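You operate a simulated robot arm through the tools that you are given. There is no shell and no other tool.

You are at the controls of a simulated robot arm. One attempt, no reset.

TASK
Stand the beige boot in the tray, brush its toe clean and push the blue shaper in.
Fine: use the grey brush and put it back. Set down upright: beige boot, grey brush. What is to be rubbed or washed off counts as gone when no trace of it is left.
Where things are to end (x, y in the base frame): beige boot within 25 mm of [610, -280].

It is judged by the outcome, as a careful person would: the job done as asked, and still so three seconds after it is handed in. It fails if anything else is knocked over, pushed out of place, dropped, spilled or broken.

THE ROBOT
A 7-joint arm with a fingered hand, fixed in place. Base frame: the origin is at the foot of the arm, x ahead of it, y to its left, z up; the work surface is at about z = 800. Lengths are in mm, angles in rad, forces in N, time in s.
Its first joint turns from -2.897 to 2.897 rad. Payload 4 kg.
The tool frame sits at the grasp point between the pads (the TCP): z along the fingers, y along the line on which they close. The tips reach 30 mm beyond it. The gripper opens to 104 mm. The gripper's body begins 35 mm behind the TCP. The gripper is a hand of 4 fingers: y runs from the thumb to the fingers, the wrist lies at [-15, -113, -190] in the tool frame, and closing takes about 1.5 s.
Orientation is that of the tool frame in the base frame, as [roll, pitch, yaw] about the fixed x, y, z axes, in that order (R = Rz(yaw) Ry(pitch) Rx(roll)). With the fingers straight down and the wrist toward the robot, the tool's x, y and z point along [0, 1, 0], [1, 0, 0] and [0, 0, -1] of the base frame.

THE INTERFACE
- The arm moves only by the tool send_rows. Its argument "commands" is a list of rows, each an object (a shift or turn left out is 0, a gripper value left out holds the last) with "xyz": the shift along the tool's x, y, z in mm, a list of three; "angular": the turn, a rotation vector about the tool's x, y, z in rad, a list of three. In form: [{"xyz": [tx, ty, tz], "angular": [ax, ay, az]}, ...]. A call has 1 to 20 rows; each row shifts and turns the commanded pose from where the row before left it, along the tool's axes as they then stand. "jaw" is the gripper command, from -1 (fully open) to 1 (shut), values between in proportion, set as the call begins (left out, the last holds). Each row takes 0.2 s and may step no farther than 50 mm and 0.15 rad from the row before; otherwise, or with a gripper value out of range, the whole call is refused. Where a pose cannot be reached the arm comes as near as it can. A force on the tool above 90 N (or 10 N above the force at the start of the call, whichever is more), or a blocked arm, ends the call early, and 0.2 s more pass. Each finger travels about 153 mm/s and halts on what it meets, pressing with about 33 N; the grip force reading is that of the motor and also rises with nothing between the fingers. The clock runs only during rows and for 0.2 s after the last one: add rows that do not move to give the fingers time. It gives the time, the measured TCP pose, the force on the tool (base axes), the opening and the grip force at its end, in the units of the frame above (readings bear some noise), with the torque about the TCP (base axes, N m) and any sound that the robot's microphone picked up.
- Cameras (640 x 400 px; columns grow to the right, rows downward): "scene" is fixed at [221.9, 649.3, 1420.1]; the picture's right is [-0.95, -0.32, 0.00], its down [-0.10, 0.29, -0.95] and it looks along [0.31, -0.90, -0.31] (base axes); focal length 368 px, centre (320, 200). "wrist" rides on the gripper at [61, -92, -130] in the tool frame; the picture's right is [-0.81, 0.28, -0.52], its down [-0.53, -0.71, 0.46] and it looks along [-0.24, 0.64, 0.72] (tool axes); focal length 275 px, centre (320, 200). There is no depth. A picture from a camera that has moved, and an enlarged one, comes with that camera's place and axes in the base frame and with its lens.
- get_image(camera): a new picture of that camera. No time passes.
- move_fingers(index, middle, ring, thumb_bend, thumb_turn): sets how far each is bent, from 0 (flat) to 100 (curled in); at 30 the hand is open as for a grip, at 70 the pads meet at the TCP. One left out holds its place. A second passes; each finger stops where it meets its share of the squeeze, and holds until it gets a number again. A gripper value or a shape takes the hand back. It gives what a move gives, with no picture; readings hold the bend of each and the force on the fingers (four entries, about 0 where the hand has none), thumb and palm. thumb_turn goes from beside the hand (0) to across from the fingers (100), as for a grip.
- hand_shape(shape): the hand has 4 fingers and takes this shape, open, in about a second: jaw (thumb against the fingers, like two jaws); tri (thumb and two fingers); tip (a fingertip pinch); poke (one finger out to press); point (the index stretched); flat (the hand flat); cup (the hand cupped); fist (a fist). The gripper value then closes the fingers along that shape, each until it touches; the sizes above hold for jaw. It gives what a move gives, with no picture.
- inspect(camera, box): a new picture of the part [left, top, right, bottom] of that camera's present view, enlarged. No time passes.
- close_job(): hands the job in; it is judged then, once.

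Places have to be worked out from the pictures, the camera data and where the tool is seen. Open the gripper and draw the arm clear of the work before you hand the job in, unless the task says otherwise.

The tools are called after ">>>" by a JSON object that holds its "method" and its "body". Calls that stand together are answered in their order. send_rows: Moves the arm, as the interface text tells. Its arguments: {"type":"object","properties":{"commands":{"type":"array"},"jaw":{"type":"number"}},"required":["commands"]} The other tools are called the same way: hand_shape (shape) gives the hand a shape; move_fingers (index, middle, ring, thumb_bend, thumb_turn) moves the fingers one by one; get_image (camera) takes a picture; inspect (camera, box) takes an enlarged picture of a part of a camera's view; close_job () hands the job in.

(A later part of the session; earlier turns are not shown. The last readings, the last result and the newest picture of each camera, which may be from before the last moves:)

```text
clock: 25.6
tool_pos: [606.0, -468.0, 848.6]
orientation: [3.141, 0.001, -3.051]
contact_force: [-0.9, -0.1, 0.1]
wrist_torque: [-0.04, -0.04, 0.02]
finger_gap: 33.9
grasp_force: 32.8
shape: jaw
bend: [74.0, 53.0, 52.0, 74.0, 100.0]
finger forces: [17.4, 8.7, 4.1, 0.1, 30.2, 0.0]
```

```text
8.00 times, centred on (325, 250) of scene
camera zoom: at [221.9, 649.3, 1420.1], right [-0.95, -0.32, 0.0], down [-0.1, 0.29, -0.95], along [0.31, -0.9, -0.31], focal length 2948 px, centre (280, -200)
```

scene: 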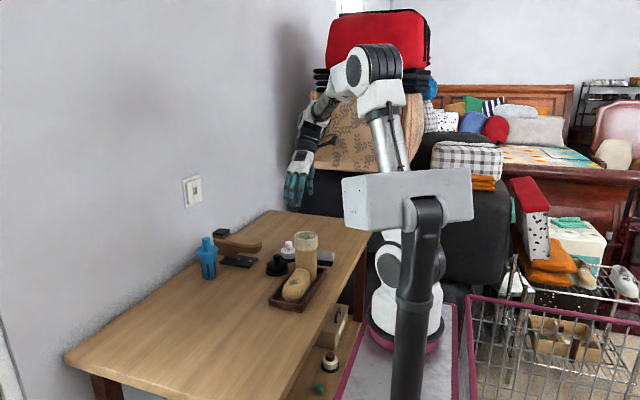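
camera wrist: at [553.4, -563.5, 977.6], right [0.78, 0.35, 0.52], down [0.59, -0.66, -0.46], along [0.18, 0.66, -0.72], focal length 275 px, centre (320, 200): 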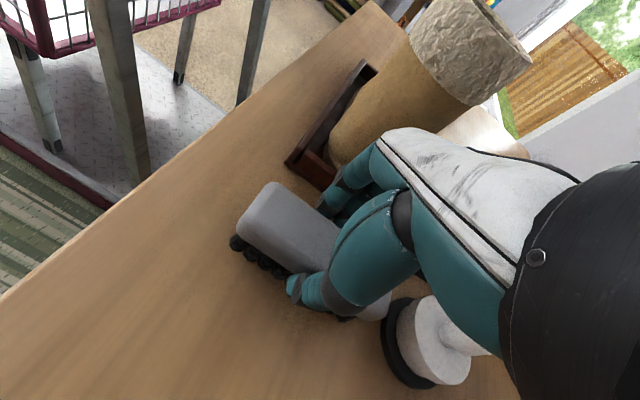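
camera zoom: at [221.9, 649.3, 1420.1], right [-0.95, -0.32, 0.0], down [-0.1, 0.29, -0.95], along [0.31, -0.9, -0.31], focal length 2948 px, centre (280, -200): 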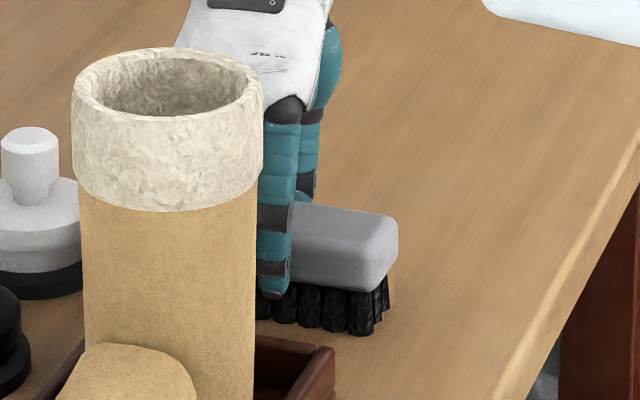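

The index and thumb tips seem to have curled under the handle into the bristles. I'll open, rise 9 mm and grip again higher on the handle.

>>> {"method": "send_rows", "body": {"commands": [{"xyz": [0, 0, 0]}, {"xyz": [0, 0, 0]}, {"xyz": [0, 0, 0]}, {"xyz": [0, 0, 0]}, {"xyz": [0, 0, 0]}, {"xyz": [0, 0, 0]}, {"xyz": [0, 0, -9]}, {"xyz": [0, 0, 0]}], "jaw": -1}}

>>> {"method": "inspect", "body": {"camera": "wrist", "box": [210, 120, 430, 390]}}

>>> {"method": "inspect", "body": {"camera": "scene", "box": [300, 225, 350, 275]}}

```text
clock: 27.4
tool_pos: [605.7, -467.3, 857.1]
orientation: [3.141, 0.001, -3.052]
contact_force: [-0.3, 0.7, -0.8]
wrist_torque: [0.01, 0.0, -0.03]
finger_gap: 103.7
grasp_force: 0.1
shape: jaw
bend: [30.0, 30.0, 30.0, 30.0, 98.0]
finger forces: [0.1, 0.1, 0.0, 0.0, 0.0, 0.0]
```

```text
1.48 times, centred on (320, 255) of wrist
camera zoom: at [552.8, -563.9, 987.2], right [0.78, 0.35, 0.52], down [0.59, -0.66, -0.46], along [0.19, 0.66, -0.72], focal length 408 px, centre (320, 118)
```

zoom: 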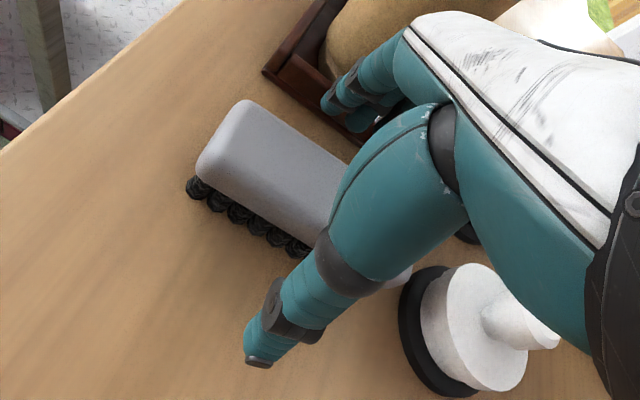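

```text
8.00 times, centred on (325, 250) of scene
camera zoom: at [221.9, 649.3, 1420.1], right [-0.95, -0.32, 0.0], down [-0.1, 0.29, -0.95], along [0.31, -0.9, -0.31], focal length 2948 px, centre (280, -200)
```

zoom: 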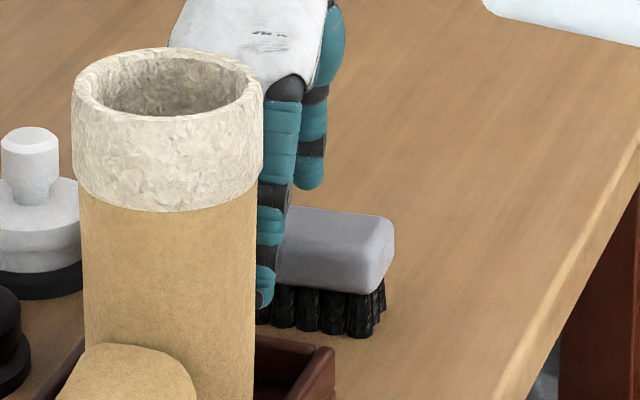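

The brush is still upright in its place. I'll close again from this higher position.

>>> {"method": "send_rows", "body": {"commands": [{"xyz": [0, 0, 0]}, {"xyz": [0, 0, 0]}, {"xyz": [0, 0, 0]}, {"xyz": [0, 0, 0]}, {"xyz": [0, 0, 0]}, {"xyz": [0, 0, 0]}, {"xyz": [0, 0, 0]}, {"xyz": [0, 0, 0]}], "jaw": 1}}

>>> {"method": "inspect", "body": {"camera": "wrist", "box": [210, 120, 430, 390]}}

>>> {"method": "inspect", "body": {"camera": "scene", "box": [300, 225, 350, 275]}}

```text
clock: 29.2
tool_pos: [606.1, -468.4, 856.8]
orientation: [-3.141, 0.0, -3.053]
contact_force: [0.3, -0.8, 0.8]
wrist_torque: [-0.02, 0.0, -0.03]
finger_gap: 33.8
grasp_force: 33.2
shape: jaw
bend: [74.0, 53.0, 52.0, 74.0, 100.0]
finger forces: [17.3, 8.7, 4.1, 0.0, 30.0, 0.0]
```

```text
1.48 times, centred on (320, 255) of wrist
camera zoom: at [552.8, -563.9, 987.0], right [0.78, 0.35, 0.52], down [0.59, -0.66, -0.46], along [0.18, 0.66, -0.72], focal length 408 px, centre (320, 118)
```

zoom: 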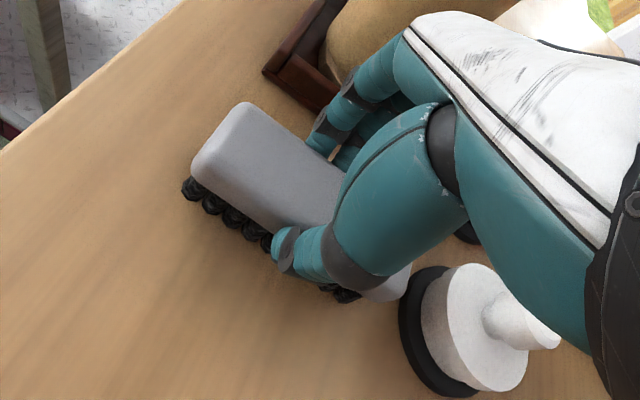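

```text
8.00 times, centred on (325, 250) of scene
camera zoom: at [221.9, 649.3, 1420.1], right [-0.95, -0.32, 0.0], down [-0.1, 0.29, -0.95], along [0.31, -0.9, -0.31], focal length 2948 px, centre (280, -200)
```

zoom: 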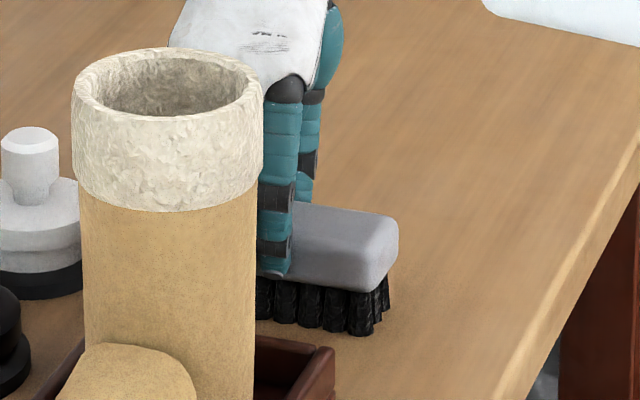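

The bend pattern is the same as before, so that looks like how the hand closes on this width. I'll lift a little and check that the brush comes up level.

>>> {"method": "send_rows", "body": {"commands": [{"xyz": [0, 0, -5]}, {"xyz": [0, 0, -10]}, {"xyz": [0, 0, -20]}, {"xyz": [0, 0, -30]}, {"xyz": [0, 0, -30]}, {"xyz": [0, 0, 0]}], "jaw": 1}}

>>> {"method": "inspect", "body": {"camera": "wrist", "box": [210, 120, 430, 390]}}

>>> {"method": "inspect", "body": {"camera": "scene", "box": [290, 195, 360, 265]}}

```text
clock: 30.6
tool_pos: [605.3, -466.8, 952.8]
orientation: [3.141, -0.001, -3.052]
contact_force: [0.7, -0.3, -0.8]
wrist_torque: [-0.02, 0.0, -0.04]
finger_gap: 34.1
grasp_force: 32.9
shape: jaw
bend: [74.0, 53.0, 52.0, 74.0, 100.0]
finger forces: [17.5, 8.6, 4.0, 0.0, 30.1, 0.0]
```

```text
1.48 times, centred on (320, 255) of wrist
camera zoom: at [552.3, -563.2, 1083.1], right [0.78, 0.35, 0.52], down [0.59, -0.66, -0.46], along [0.18, 0.66, -0.72], focal length 408 px, centre (320, 118)
```

zoom: 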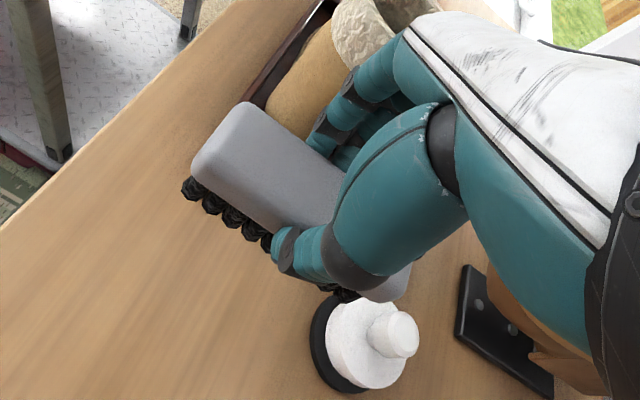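

```text
5.71 times, centred on (325, 230) of scene
camera zoom: at [221.9, 649.3, 1420.1], right [-0.95, -0.32, 0.0], down [-0.1, 0.29, -0.95], along [0.31, -0.9, -0.31], focal length 2106 px, centre (291, 29)
```

zoom: 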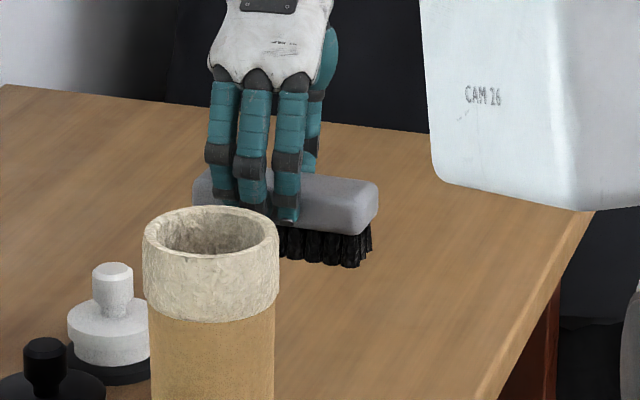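

The brush is held level with its bristle face about 57 mm below the TCP. I'll raise it and turn back to the wrist-toward-robot orientation, so the brush length runs along the toe.

>>> {"method": "send_rows", "body": {"commands": [{"xyz": [0, 0, -40]}, {"xyz": [0, 0, -40]}, {"xyz": [0, 0, -35], "angular": [0, 0, 0.1383]}, {"angular": [0, 0, 0.1383]}, {"angular": [0, 0, 0.1383]}, {"angular": [0, 0, 0.1383]}, {"angular": [0, 0, 0.1383]}, {"angular": [0, 0, 0.1383]}, {"angular": [0, 0, 0.1383]}, {"angular": [0, 0, 0.1383]}, {"angular": [0, 0, 0.1383]}, {"angular": [0, 0, 0.1383]}, {"angular": [0, 0, 0.1383]}, {"angular": [0, 0, 0.1383]}, {"xyz": [0, 0, 0]}], "jaw": 1}}

>>> {"method": "get_image", "body": {"camera": "scene"}}

```text
clock: 33.8
tool_pos: [604.3, -466.9, 1067.0]
orientation: [3.14, 0.001, 1.57]
contact_force: [0.0, -0.6, -1.1]
wrist_torque: [0.02, 0.0, -0.03]
finger_gap: 33.8
grasp_force: 32.9
shape: jaw
bend: [74.0, 53.0, 52.0, 74.0, 100.0]
finger forces: [17.5, 8.6, 4.1, 0.0, 30.1, 0.0]
```

```text
taken
```

scene: 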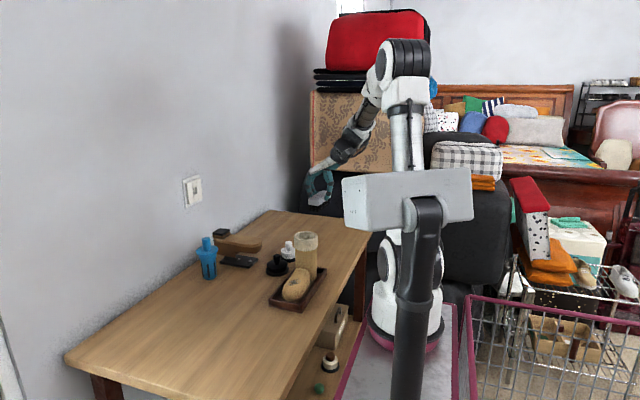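

I'll carry the brush over towards the toe at a safe height, keeping above the cuff.

>>> {"method": "send_rows", "body": {"commands": [{"xyz": [25, 0, 0]}, {"xyz": [35, 0, 0]}, {"xyz": [40, 0, 0]}, {"xyz": [40, 0, 0]}, {"xyz": [40, 0, 0]}, {"xyz": [35, 0, 0]}, {"xyz": [22, -1, 0]}, {"xyz": [0, 0, 0]}, {"xyz": [0, 0, 0]}], "jaw": 1}}

>>> {"method": "inspect", "body": {"camera": "scene", "box": [240, 165, 368, 315]}}

>>> {"method": "get_image", "body": {"camera": "wrist"}}

```text
clock: 35.8
tool_pos: [601.9, -230.1, 1066.4]
orientation: [3.141, 0.001, 1.571]
contact_force: [-1.0, -0.4, -0.3]
wrist_torque: [-0.02, -0.01, -0.02]
finger_gap: 34.2
grasp_force: 33.4
shape: jaw
bend: [74.0, 53.0, 52.0, 74.0, 100.0]
finger forces: [17.5, 8.5, 4.1, 0.0, 30.0, 0.0]
```

```text
2.67 times, centred on (304, 240) of scene
camera zoom: at [221.9, 649.3, 1420.1], right [-0.95, -0.32, 0.0], down [-0.1, 0.29, -0.95], along [0.31, -0.9, -0.31], focal length 983 px, centre (363, 93)
```

zoom: 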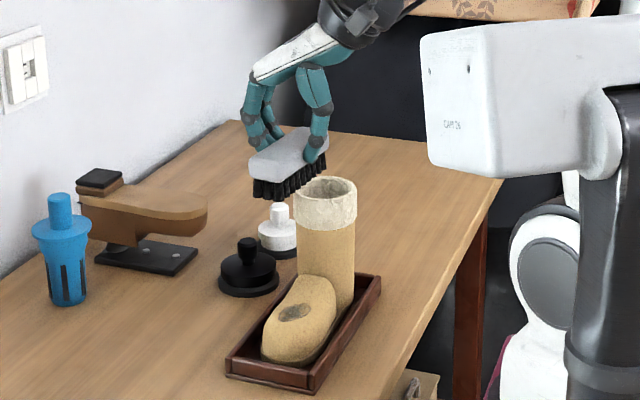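

```text
taken
camera wrist: at [510.8, -167.3, 1197.2], right [0.28, -0.81, 0.52], down [-0.71, -0.53, -0.46], along [0.65, -0.24, -0.72], focal length 275 px, centre (320, 200)
```

wrist: 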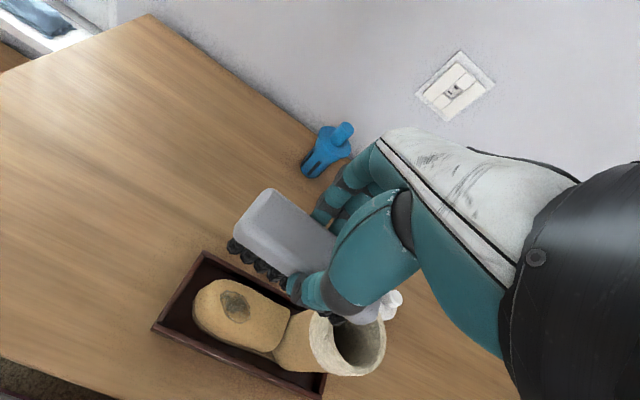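

I'll zoom on the stain in the scene view to judge the toe's slope before lowering the brush.

>>> {"method": "inspect", "body": {"camera": "scene", "box": [270, 260, 330, 310]}}

>>> {"method": "inspect", "body": {"camera": "wrist", "box": [170, 260, 300, 360]}}

```text
8.00 times, centred on (300, 285) of scene
camera zoom: at [221.9, 649.3, 1420.1], right [-0.95, -0.32, 0.0], down [-0.1, 0.29, -0.95], along [0.31, -0.9, -0.31], focal length 2948 px, centre (480, -480)
```

zoom: 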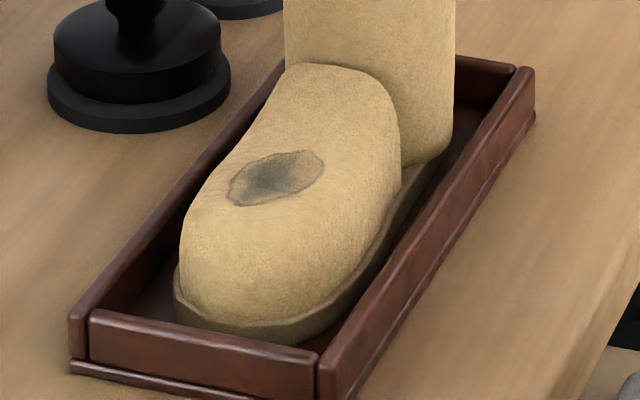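

```text
4.00 times, centred on (235, 310) of wrist
camera zoom: at [510.8, -167.3, 1197.2], right [0.28, -0.81, 0.52], down [-0.71, -0.53, -0.46], along [0.65, -0.24, -0.72], focal length 1101 px, centre (660, -240)
```

zoom: 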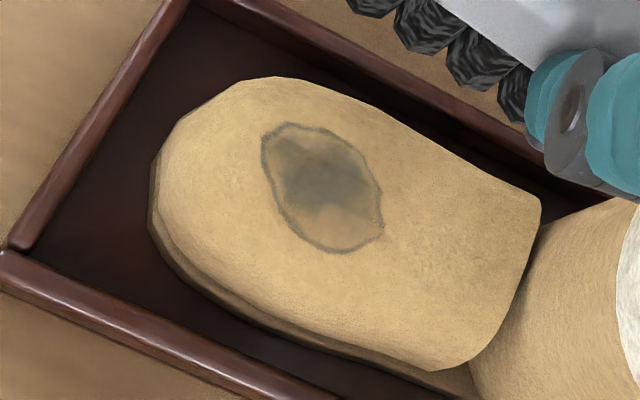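

The stain sits on a gently sloping top at z of about 854. I'll shift slightly away from the shaft, descend to hover above the toe and tilt the brush 0.15 rad to match the slope.

>>> {"method": "send_rows", "body": {"commands": [{"xyz": [15, 1, 0]}, {"xyz": [0, 0, 30]}, {"xyz": [0, 0, 40]}, {"xyz": [0, 0, 35]}, {"xyz": [0, 0, 20]}, {"angular": [0, -0.075, 0]}, {"angular": [0, -0.075, 0]}, {"xyz": [0, 0, 0]}], "jaw": 1}}

>>> {"method": "inspect", "body": {"camera": "scene", "box": [250, 205, 350, 305]}}

>>> {"method": "inspect", "body": {"camera": "wrist", "box": [170, 150, 390, 390]}}

```text
clock: 37.6
tool_pos: [642.5, -236.4, 964.3]
orientation: [-3.14, 0.151, 1.573]
contact_force: [-0.2, -0.8, -0.9]
wrist_torque: [0.01, 0.02, 0.01]
finger_gap: 33.9
grasp_force: 33.3
shape: jaw
bend: [74.0, 53.0, 52.0, 74.0, 100.0]
finger forces: [17.4, 8.5, 4.0, 0.0, 30.0, 0.1]
out of reach, approached as far as the arm can: row 3, 4, 5, 6, 7
```

```text
4.00 times, centred on (300, 255) of scene
camera zoom: at [221.9, 649.3, 1420.1], right [-0.95, -0.32, 0.0], down [-0.1, 0.29, -0.95], along [0.31, -0.9, -0.31], focal length 1474 px, centre (400, -20)
```

zoom: 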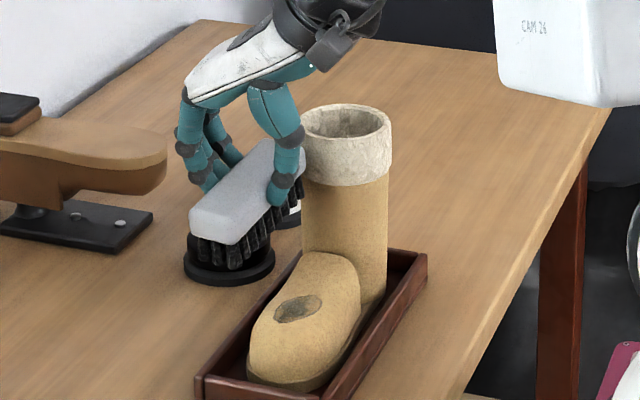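

```text
1.67 times, centred on (280, 270) of wrist
camera zoom: at [551.8, -156.0, 1082.9], right [0.28, -0.72, 0.63], down [-0.71, -0.6, -0.37], along [0.64, -0.35, -0.68], focal length 459 px, centre (387, 83)
```

zoom: 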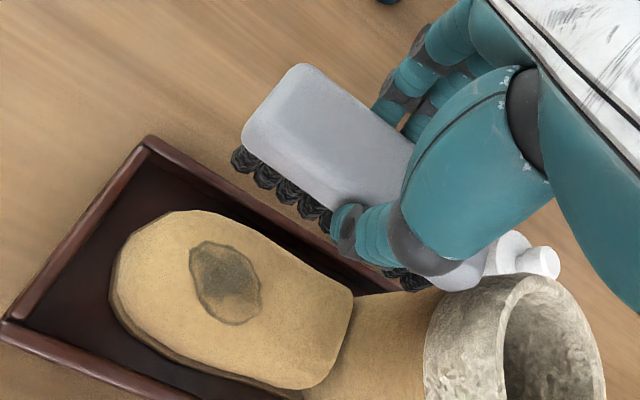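

The toe is inside the arm's minimum reach with the wrist toward the robot, so the arm stopped at (642, -236, 964). I'll go back up first, undoing the tilt.

>>> {"method": "send_rows", "body": {"commands": [{"xyz": [0, 0, -40]}, {"xyz": [0, 0, -40]}, {"angular": [0, 0.075, 0]}, {"angular": [0, 0.075, 0]}, {"xyz": [0, 0, 0]}], "jaw": 1}}

```text
clock: 38.8
tool_pos: [644.2, -225.4, 1041.7]
orientation: [-3.141, -0.002, 1.573]
contact_force: [0.6, -0.4, -1.2]
wrist_torque: [-0.04, 0.0, -0.01]
finger_gap: 33.7
grasp_force: 33.1
shape: jaw
bend: [74.0, 53.0, 53.0, 74.0, 100.0]
finger forces: [17.5, 8.6, 4.1, 0.0, 30.2, 0.0]
```

The arm is back up. I'll raise it more and turn the hand so the wrist is on the +y side, away from the shaft, with the fingers toward -y.

>>> {"method": "send_rows", "body": {"commands": [{"xyz": [0, 0, -30]}, {"xyz": [0, 0, -25]}, {"angular": [0, 0, 0.1428]}, {"angular": [0, 0, 0.1428]}, {"angular": [0, 0, 0.1428]}, {"angular": [0, 0, 0.1428]}, {"angular": [0, 0, 0.1428]}, {"angular": [0, 0, 0.1428]}, {"angular": [0, 0, 0.1428]}, {"angular": [0, 0, 0.1428]}, {"angular": [0, 0, 0.1428]}, {"angular": [0, 0, 0.1428]}, {"angular": [0, 0, 0.1428]}, {"xyz": [0, 0, 0]}], "jaw": 1}}

>>> {"method": "get_image", "body": {"camera": "scene"}}

```text
clock: 41.8
tool_pos: [642.0, -224.9, 1098.3]
orientation: [3.141, 0.001, 0.001]
contact_force: [0.5, 0.1, -1.0]
wrist_torque: [0.0, -0.01, 0.0]
finger_gap: 33.8
grasp_force: 32.9
shape: jaw
bend: [74.0, 53.0, 53.0, 74.0, 100.0]
finger forces: [17.6, 8.4, 4.0, 0.0, 30.1, 0.0]
```

```text
taken
```

scene: 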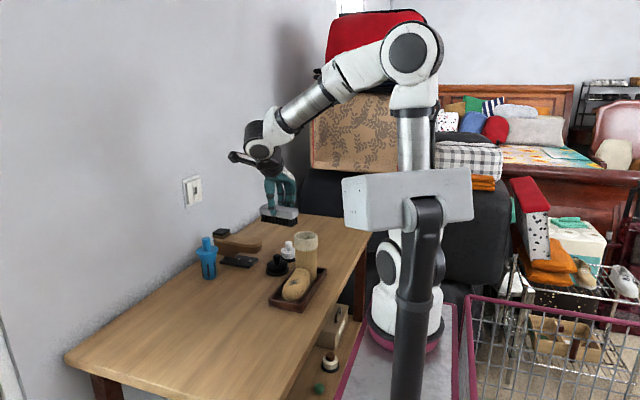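

The wrist-on-+y orientation works. I'll move to above the toe and descend to z 950 (bristles at about 893), then look.

>>> {"method": "send_rows", "body": {"commands": [{"xyz": [-17, -5, 0]}, {"xyz": [-17, -5, 0]}, {"xyz": [0, 0, 30]}, {"xyz": [0, 0, 40]}, {"xyz": [0, 0, 40]}, {"xyz": [0, 0, 35]}, {"xyz": [0, 0, 0]}, {"xyz": [0, 0, 0]}], "jaw": 1}}

>>> {"method": "inspect", "body": {"camera": "scene", "box": [250, 205, 350, 305]}}

>>> {"method": "get_image", "body": {"camera": "wrist"}}

```text
clock: 43.6
tool_pos: [608.8, -215.3, 953.8]
orientation: [3.14, 0.001, 0.002]
contact_force: [0.5, -0.4, -0.4]
wrist_torque: [0.03, -0.03, 0.03]
finger_gap: 33.8
grasp_force: 33.4
shape: jaw
bend: [74.0, 53.0, 53.0, 74.0, 100.0]
finger forces: [17.6, 8.4, 4.1, 0.0, 30.1, 0.1]
```

```text
4.00 times, centred on (300, 255) of scene
camera zoom: at [221.9, 649.3, 1420.1], right [-0.95, -0.32, 0.0], down [-0.1, 0.29, -0.95], along [0.31, -0.9, -0.31], focal length 1474 px, centre (400, -20)
```

zoom: 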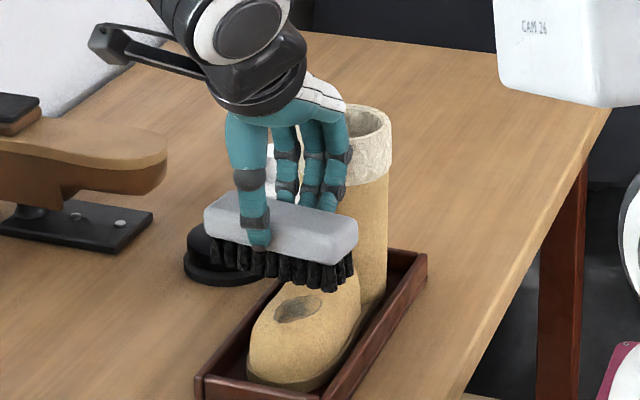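

```text
taken
camera wrist: at [669.9, -122.5, 1083.0], right [-0.81, -0.28, 0.52], down [-0.53, 0.71, -0.46], along [-0.24, -0.65, -0.72], focal length 275 px, centre (320, 200)
```

wrist: 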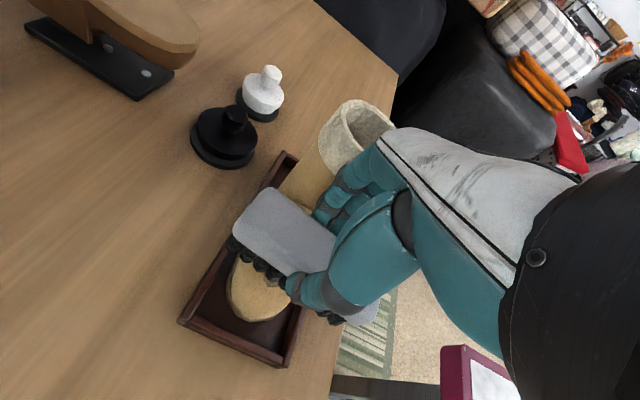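

This pose is reachable and the brush lies across the toe with the fingers clear of the cuff. I'll tilt 0.15 rad to match the toe's slope and descend close to contact.

>>> {"method": "send_rows", "body": {"commands": [{"xyz": [0, 4, 0], "angular": [-0.075, 0, 0]}, {"angular": [-0.075, 0, 0]}, {"xyz": [0, -2.7, 17.8]}, {"xyz": [0, -2.2, 14.8]}, {"xyz": [0, -0.6, 4]}, {"xyz": [0, 0, 0]}], "jaw": 1}}

>>> {"method": "inspect", "body": {"camera": "scene", "box": [250, 215, 350, 305]}}

>>> {"method": "get_image", "body": {"camera": "wrist"}}

```text
clock: 45.0
tool_pos: [609.0, -218.3, 915.4]
orientation: [2.99, -0.001, 0.001]
contact_force: [0.7, -0.6, -1.0]
wrist_torque: [0.0, 0.0, 0.0]
finger_gap: 33.8
grasp_force: 32.7
shape: jaw
bend: [74.0, 53.0, 53.0, 74.0, 100.0]
finger forces: [17.6, 8.4, 4.0, 0.0, 30.1, 0.0]
```

```text
4.44 times, centred on (300, 260) of scene
camera zoom: at [221.9, 649.3, 1420.1], right [-0.95, -0.32, 0.0], down [-0.1, 0.29, -0.95], along [0.31, -0.9, -0.31], focal length 1638 px, centre (409, -67)
```

zoom: 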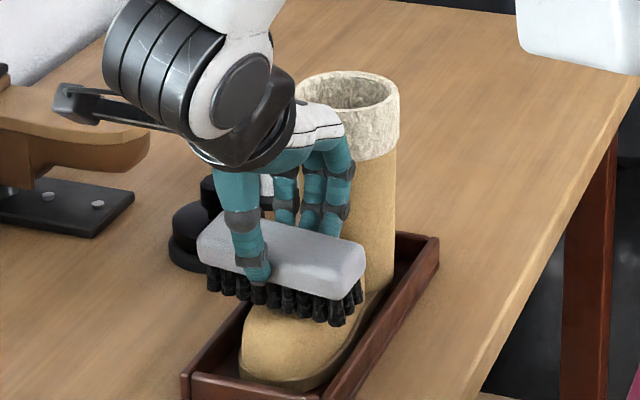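

```text
taken
camera wrist: at [670.8, -107.9, 1030.3], right [-0.81, -0.2, 0.55], down [-0.53, 0.64, -0.56], along [-0.24, -0.75, -0.62], focal length 275 px, centre (320, 200)
```

wrist: 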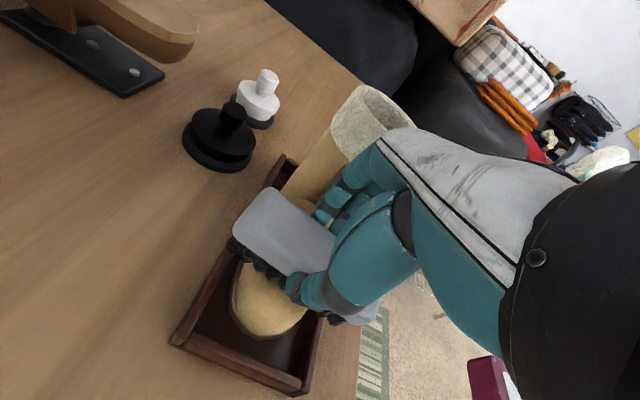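

The brush is about to touch. I'll creep down in 2 mm steps while watching the force.

>>> {"method": "send_rows", "body": {"commands": [{"xyz": [0, -0.3, 2]}, {"xyz": [0, -0.3, 2]}, {"xyz": [0, 0, 0]}], "jaw": 1}}

```text
clock: 45.8
tool_pos: [609.4, -219.3, 911.7]
orientation: [2.992, -0.001, 0.002]
contact_force: [-0.4, 1.2, -0.8]
wrist_torque: [0.0, 0.0, 0.02]
finger_gap: 33.8
grasp_force: 32.7
shape: jaw
bend: [74.0, 53.0, 53.0, 74.0, 100.0]
finger forces: [17.6, 8.6, 4.0, 0.1, 30.1, 0.1]
```

No contact yet, so I'll continue down.

>>> {"method": "send_rows", "body": {"commands": [{"xyz": [0, -0.3, 2]}, {"xyz": [0, -0.3, 2]}, {"xyz": [0, 0, 0]}], "jaw": 1}}

```text
clock: 46.6
tool_pos: [608.7, -219.4, 908.8]
orientation: [2.991, -0.002, 0.003]
contact_force: [-0.4, -2.0, 18.5]
wrist_torque: [0.16, 0.06, 0.02]
finger_gap: 35.8
grasp_force: 32.2
shape: jaw
bend: [74.0, 52.0, 52.0, 75.0, 99.0]
finger forces: [21.5, 10.8, 5.1, 0.1, 34.4, 0.0]
```

Contact came at 18.5 N, a bit heavy and near the front edge. I'll ease off 1.2 mm and reduce the tilt by 0.06 so the bristles lie flatter.

>>> {"method": "send_rows", "body": {"commands": [{"xyz": [0, 0.3, -2]}, {"angular": [0.06, 0, 0]}, {"xyz": [0, 2, 0]}, {"xyz": [0, 0, 0]}], "jaw": 1}}

```text
clock: 47.6
tool_pos: [610.0, -220.4, 908.6]
orientation: [3.052, 0.0, 0.002]
contact_force: [0.4, 0.4, -1.2]
wrist_torque: [0.02, 0.01, 0.02]
finger_gap: 35.1
grasp_force: 33.0
shape: jaw
bend: [74.0, 52.0, 53.0, 75.0, 99.0]
finger forces: [19.5, 9.0, 4.0, 0.0, 32.6, 0.1]
```

Free again at z 908.6. I'll step down gently.

>>> {"method": "send_rows", "body": {"commands": [{"xyz": [0, -0.1, 1.5]}, {"xyz": [0, 0, 0]}], "jaw": 1}}

```text
clock: 48.2
tool_pos: [609.7, -220.7, 908.5]
orientation: [3.049, 0.003, 0.002]
contact_force: [-0.5, -0.1, 4.3]
wrist_torque: [0.03, -0.01, -0.01]
finger_gap: 35.3
grasp_force: 33.3
shape: jaw
bend: [74.0, 52.0, 53.0, 75.0, 99.0]
finger forces: [20.2, 9.1, 4.3, 0.1, 32.7, 0.0]
```

Light contact (about 5 N). I'll brush with short strokes along x and then look.

>>> {"method": "send_rows", "body": {"commands": [{"xyz": [0, 0, 0.5]}, {"xyz": [6, 0, 0]}, {"xyz": [6, 0, 0]}, {"xyz": [-6, 0, 0]}, {"xyz": [-6, 0, 0]}, {"xyz": [-6, 0, 0]}, {"xyz": [-6, 0, 0]}, {"xyz": [6, 0, 0]}, {"xyz": [6, 0, 0]}, {"xyz": [6, 0, 0]}, {"xyz": [6, 0, 0]}, {"xyz": [-6, 0, 0]}, {"xyz": [-6, 0, 0]}, {"xyz": [0, 0, 0]}], "jaw": 1}}

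>>> {"method": "get_image", "body": {"camera": "wrist"}}

>>> {"method": "inspect", "body": {"camera": "scene", "box": [250, 215, 350, 305]}}

```text
clock: 51.2
tool_pos: [610.1, -221.0, 908.1]
orientation: [3.051, -0.001, 0.001]
contact_force: [0.7, -0.3, 1.8]
wrist_torque: [0.03, 0.0, -0.03]
finger_gap: 34.7
grasp_force: 33.0
shape: jaw
bend: [74.0, 54.0, 56.0, 76.0, 97.0]
finger forces: [20.6, 8.0, 3.9, 0.0, 33.2, 0.0]
```

```text
taken
camera wrist: at [671.1, -115.9, 1029.5], right [-0.81, -0.23, 0.54], down [-0.53, 0.67, -0.52], along [-0.24, -0.71, -0.66], focal length 275 px, centre (320, 200)
```

wrist: 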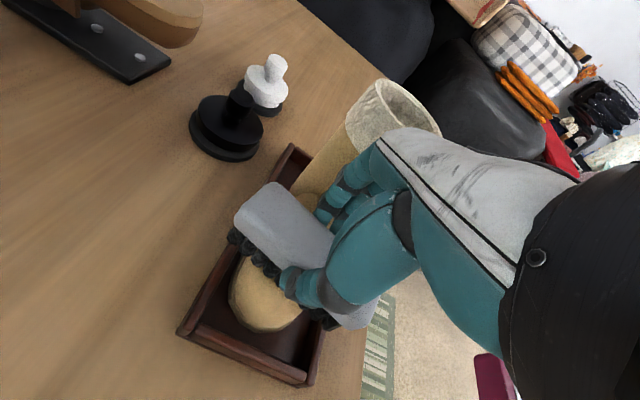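

```text
4.44 times, centred on (300, 260) of scene
camera zoom: at [221.9, 649.3, 1420.1], right [-0.95, -0.32, 0.0], down [-0.1, 0.29, -0.95], along [0.31, -0.9, -0.31], focal length 1638 px, centre (409, -67)
```

zoom: 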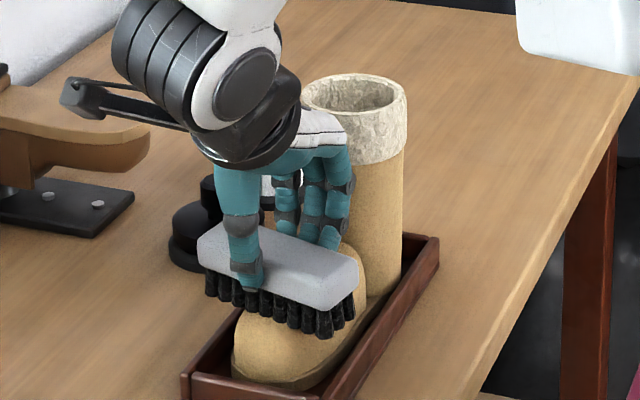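

The boot rotated slightly within the tray. I'll lift the brush and look at how much of the stain remains.

>>> {"method": "send_rows", "body": {"commands": [{"xyz": [0, 0, -15]}, {"xyz": [0, -15, -30]}, {"xyz": [0, -30, -40]}, {"xyz": [0, -30, -10]}, {"xyz": [0, 0, 0]}], "jaw": 1}}

>>> {"method": "get_image", "body": {"camera": "wrist"}}

>>> {"method": "inspect", "body": {"camera": "scene", "box": [250, 215, 350, 305]}}

```text
clock: 52.4
tool_pos: [608.1, -137.6, 994.3]
orientation: [3.05, 0.0, 0.003]
contact_force: [0.3, -0.6, -1.0]
wrist_torque: [0.01, 0.0, 0.0]
finger_gap: 35.0
grasp_force: 33.1
shape: jaw
bend: [74.0, 54.0, 56.0, 76.0, 97.0]
finger forces: [20.2, 8.1, 4.1, 0.0, 32.6, 0.0]
```

```text
taken
camera wrist: at [669.4, -33.3, 1115.5], right [-0.81, -0.23, 0.54], down [-0.53, 0.67, -0.52], along [-0.24, -0.71, -0.66], focal length 275 px, centre (320, 200)
```

wrist: 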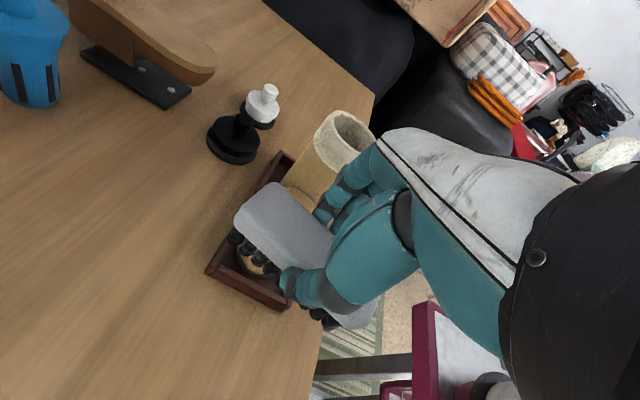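

```text
4.44 times, centred on (300, 260) of scene
camera zoom: at [221.9, 649.3, 1420.1], right [-0.95, -0.32, 0.0], down [-0.1, 0.29, -0.95], along [0.31, -0.9, -0.31], focal length 1638 px, centre (409, -67)
```

zoom: 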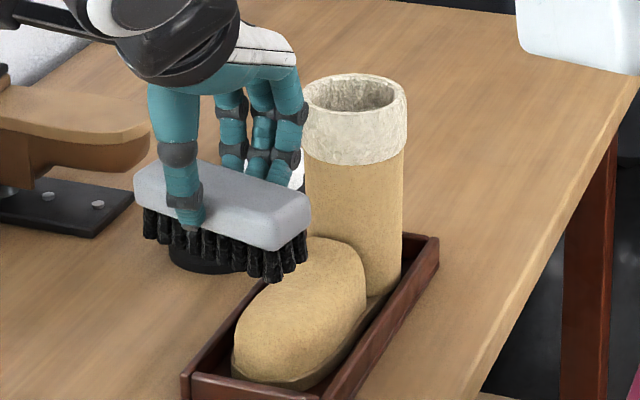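

The stain appears to be gone. I'll enlarge to look for traces.

>>> {"method": "inspect", "body": {"camera": "scene", "box": [290, 262, 340, 307]}}

>>> {"method": "inspect", "body": {"camera": "scene", "box": [295, 268, 325, 292]}}

```text
8.89 times, centred on (315, 284) of scene
camera zoom: at [221.9, 649.3, 1420.1], right [-0.95, -0.32, 0.0], down [-0.1, 0.29, -0.95], along [0.31, -0.9, -0.31], focal length 3275 px, centre (364, -551)
```

zoom: 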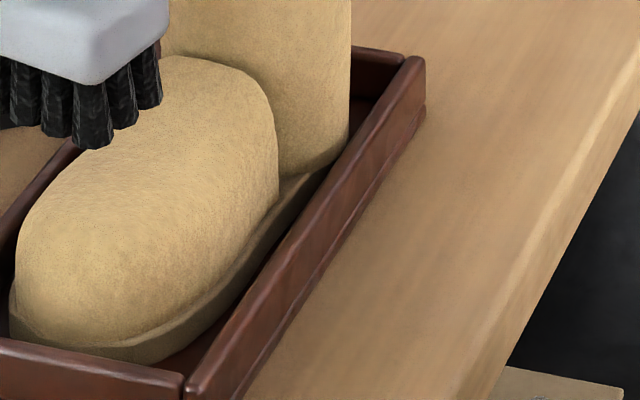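

```text
16.00 times, centred on (310, 280) of scene
camera zoom: at [221.9, 649.3, 1420.1], right [-0.95, -0.32, 0.0], down [-0.1, 0.29, -0.95], along [0.31, -0.9, -0.31], focal length 5896 px, centre (480, -1080)
```

zoom: 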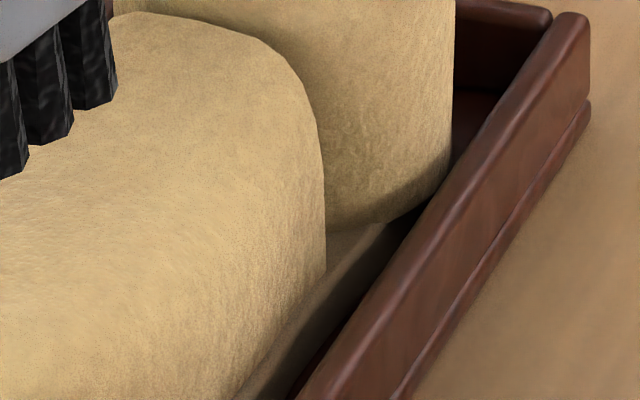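

The toe is clean in this view. I'll level the hand, rise, and move to the spot where the turn worked before, then turn back.

>>> {"method": "send_rows", "body": {"commands": [{"xyz": [0, 0, -35], "angular": [0.0905, 0, 0]}, {"xyz": [8, 0, -40]}, {"xyz": [8, 30, -30]}, {"xyz": [8, 30, 0]}, {"xyz": [8, 27, 0]}, {"angular": [0, 0, -0.1428]}, {"angular": [0, 0, -0.1428]}, {"angular": [0, 0, -0.1428]}, {"angular": [0, 0, -0.1428]}, {"angular": [0, 0, -0.1428]}, {"angular": [0, 0, -0.1428]}, {"angular": [0, 0, -0.1428]}, {"angular": [0, 0, -0.1428]}, {"angular": [0, 0, -0.1428]}, {"angular": [0, 0, -0.1428]}, {"angular": [0, 0, -0.1428]}, {"xyz": [0, 0, 0]}], "jaw": 1}}

>>> {"method": "get_image", "body": {"camera": "wrist"}}

```text
clock: 56.0
tool_pos: [640.5, -221.9, 1101.0]
orientation: [-3.141, -0.003, 1.573]
contact_force: [0.1, -0.2, -0.5]
wrist_torque: [-0.02, 0.02, 0.0]
finger_gap: 34.9
grasp_force: 33.3
shape: jaw
bend: [74.0, 54.0, 56.0, 76.0, 97.0]
finger forces: [20.2, 8.1, 4.2, 0.0, 32.4, 0.1]
```

```text
taken
camera wrist: at [549.6, -159.8, 1230.6], right [0.28, -0.81, 0.52], down [-0.71, -0.53, -0.46], along [0.65, -0.24, -0.72], focal length 275 px, centre (320, 200)
```

wrist: 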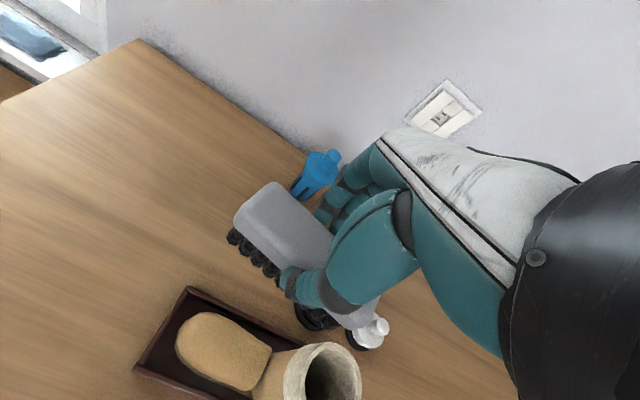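

The toe looks clean from the wrist view as well. I'll zoom on the toe and on the brush in the hand.

>>> {"method": "inspect", "body": {"camera": "wrist", "box": [120, 270, 280, 398]}}

>>> {"method": "inspect", "body": {"camera": "wrist", "box": [210, 120, 430, 360]}}

>>> {"method": "inspect", "body": {"camera": "scene", "box": [240, 150, 370, 310]}}

```text
3.12 times, centred on (200, 334) of wrist
camera zoom: at [549.6, -159.8, 1230.6], right [0.28, -0.81, 0.52], down [-0.71, -0.53, -0.46], along [0.65, -0.24, -0.72], focal length 860 px, centre (695, -219)
```

zoom: 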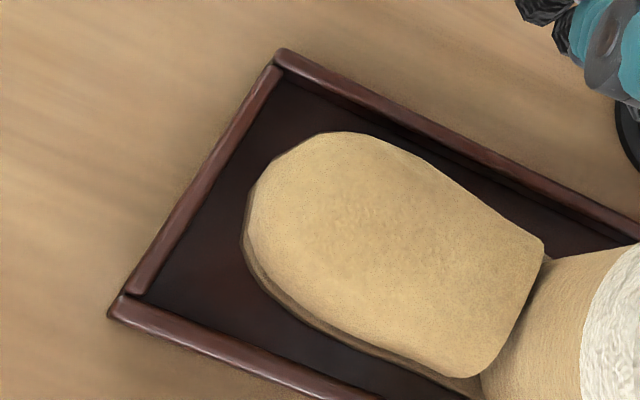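

```text
1.67 times, centred on (320, 240) of wrist
camera zoom: at [549.6, -159.8, 1230.6], right [0.28, -0.81, 0.52], down [-0.71, -0.53, -0.46], along [0.65, -0.24, -0.72], focal length 459 px, centre (320, 133)
```

zoom: 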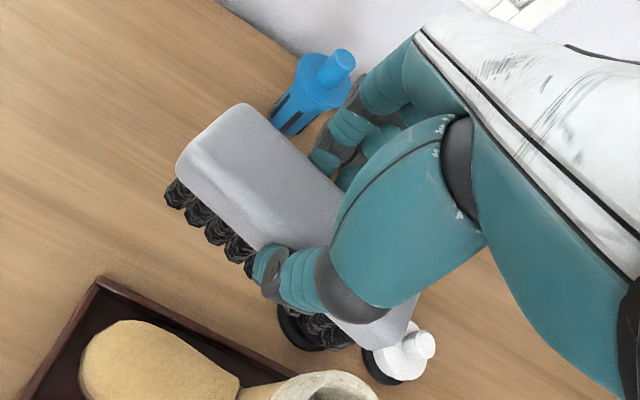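

```text
2.50 times, centred on (305, 230) of scene
camera zoom: at [221.9, 649.3, 1420.1], right [-0.95, -0.32, 0.0], down [-0.1, 0.29, -0.95], along [0.31, -0.9, -0.31], focal length 921 px, centre (358, 125)
```

zoom: 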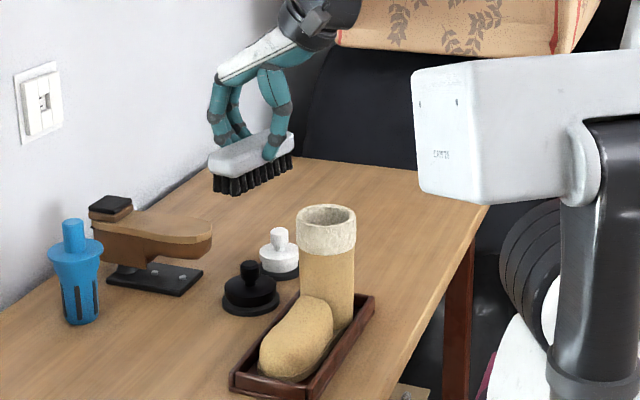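

The stain is gone. I'll view the brush end-on from the scene camera to see its roll in the hand.

>>> {"method": "inspect", "body": {"camera": "scene", "box": [310, 195, 370, 235]}}

>>> {"method": "inspect", "body": {"camera": "scene", "box": [315, 175, 365, 235]}}

```text
10.00 times, centred on (340, 215) of scene
camera zoom: at [221.9, 649.3, 1420.1], right [-0.95, -0.32, 0.0], down [-0.1, 0.29, -0.95], along [0.31, -0.9, -0.31], focal length 3685 px, centre (120, 50)
```

zoom: 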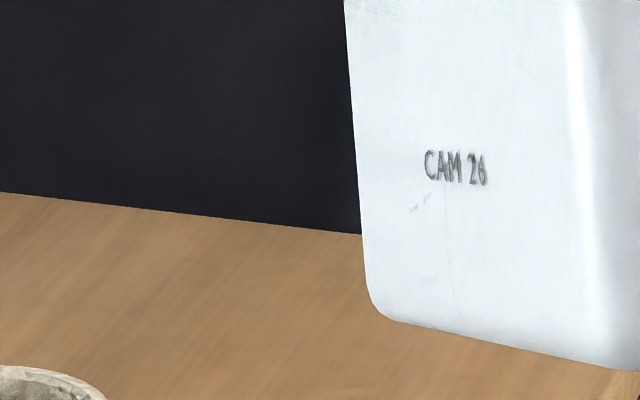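

```text
6.67 times, centred on (340, 205) of scene
camera zoom: at [221.9, 649.3, 1420.1], right [-0.95, -0.32, 0.0], down [-0.1, 0.29, -0.95], along [0.31, -0.9, -0.31], focal length 2457 px, centre (187, 167)
```

zoom: 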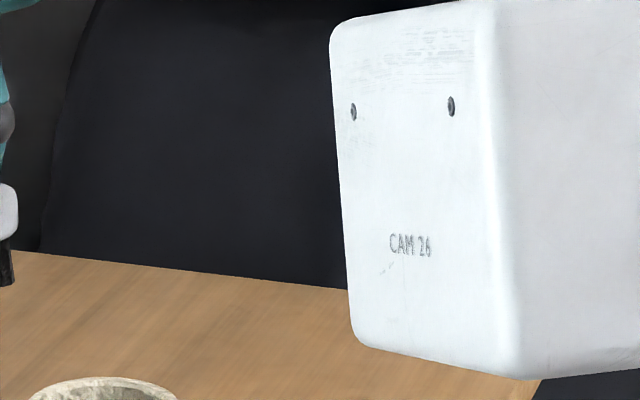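

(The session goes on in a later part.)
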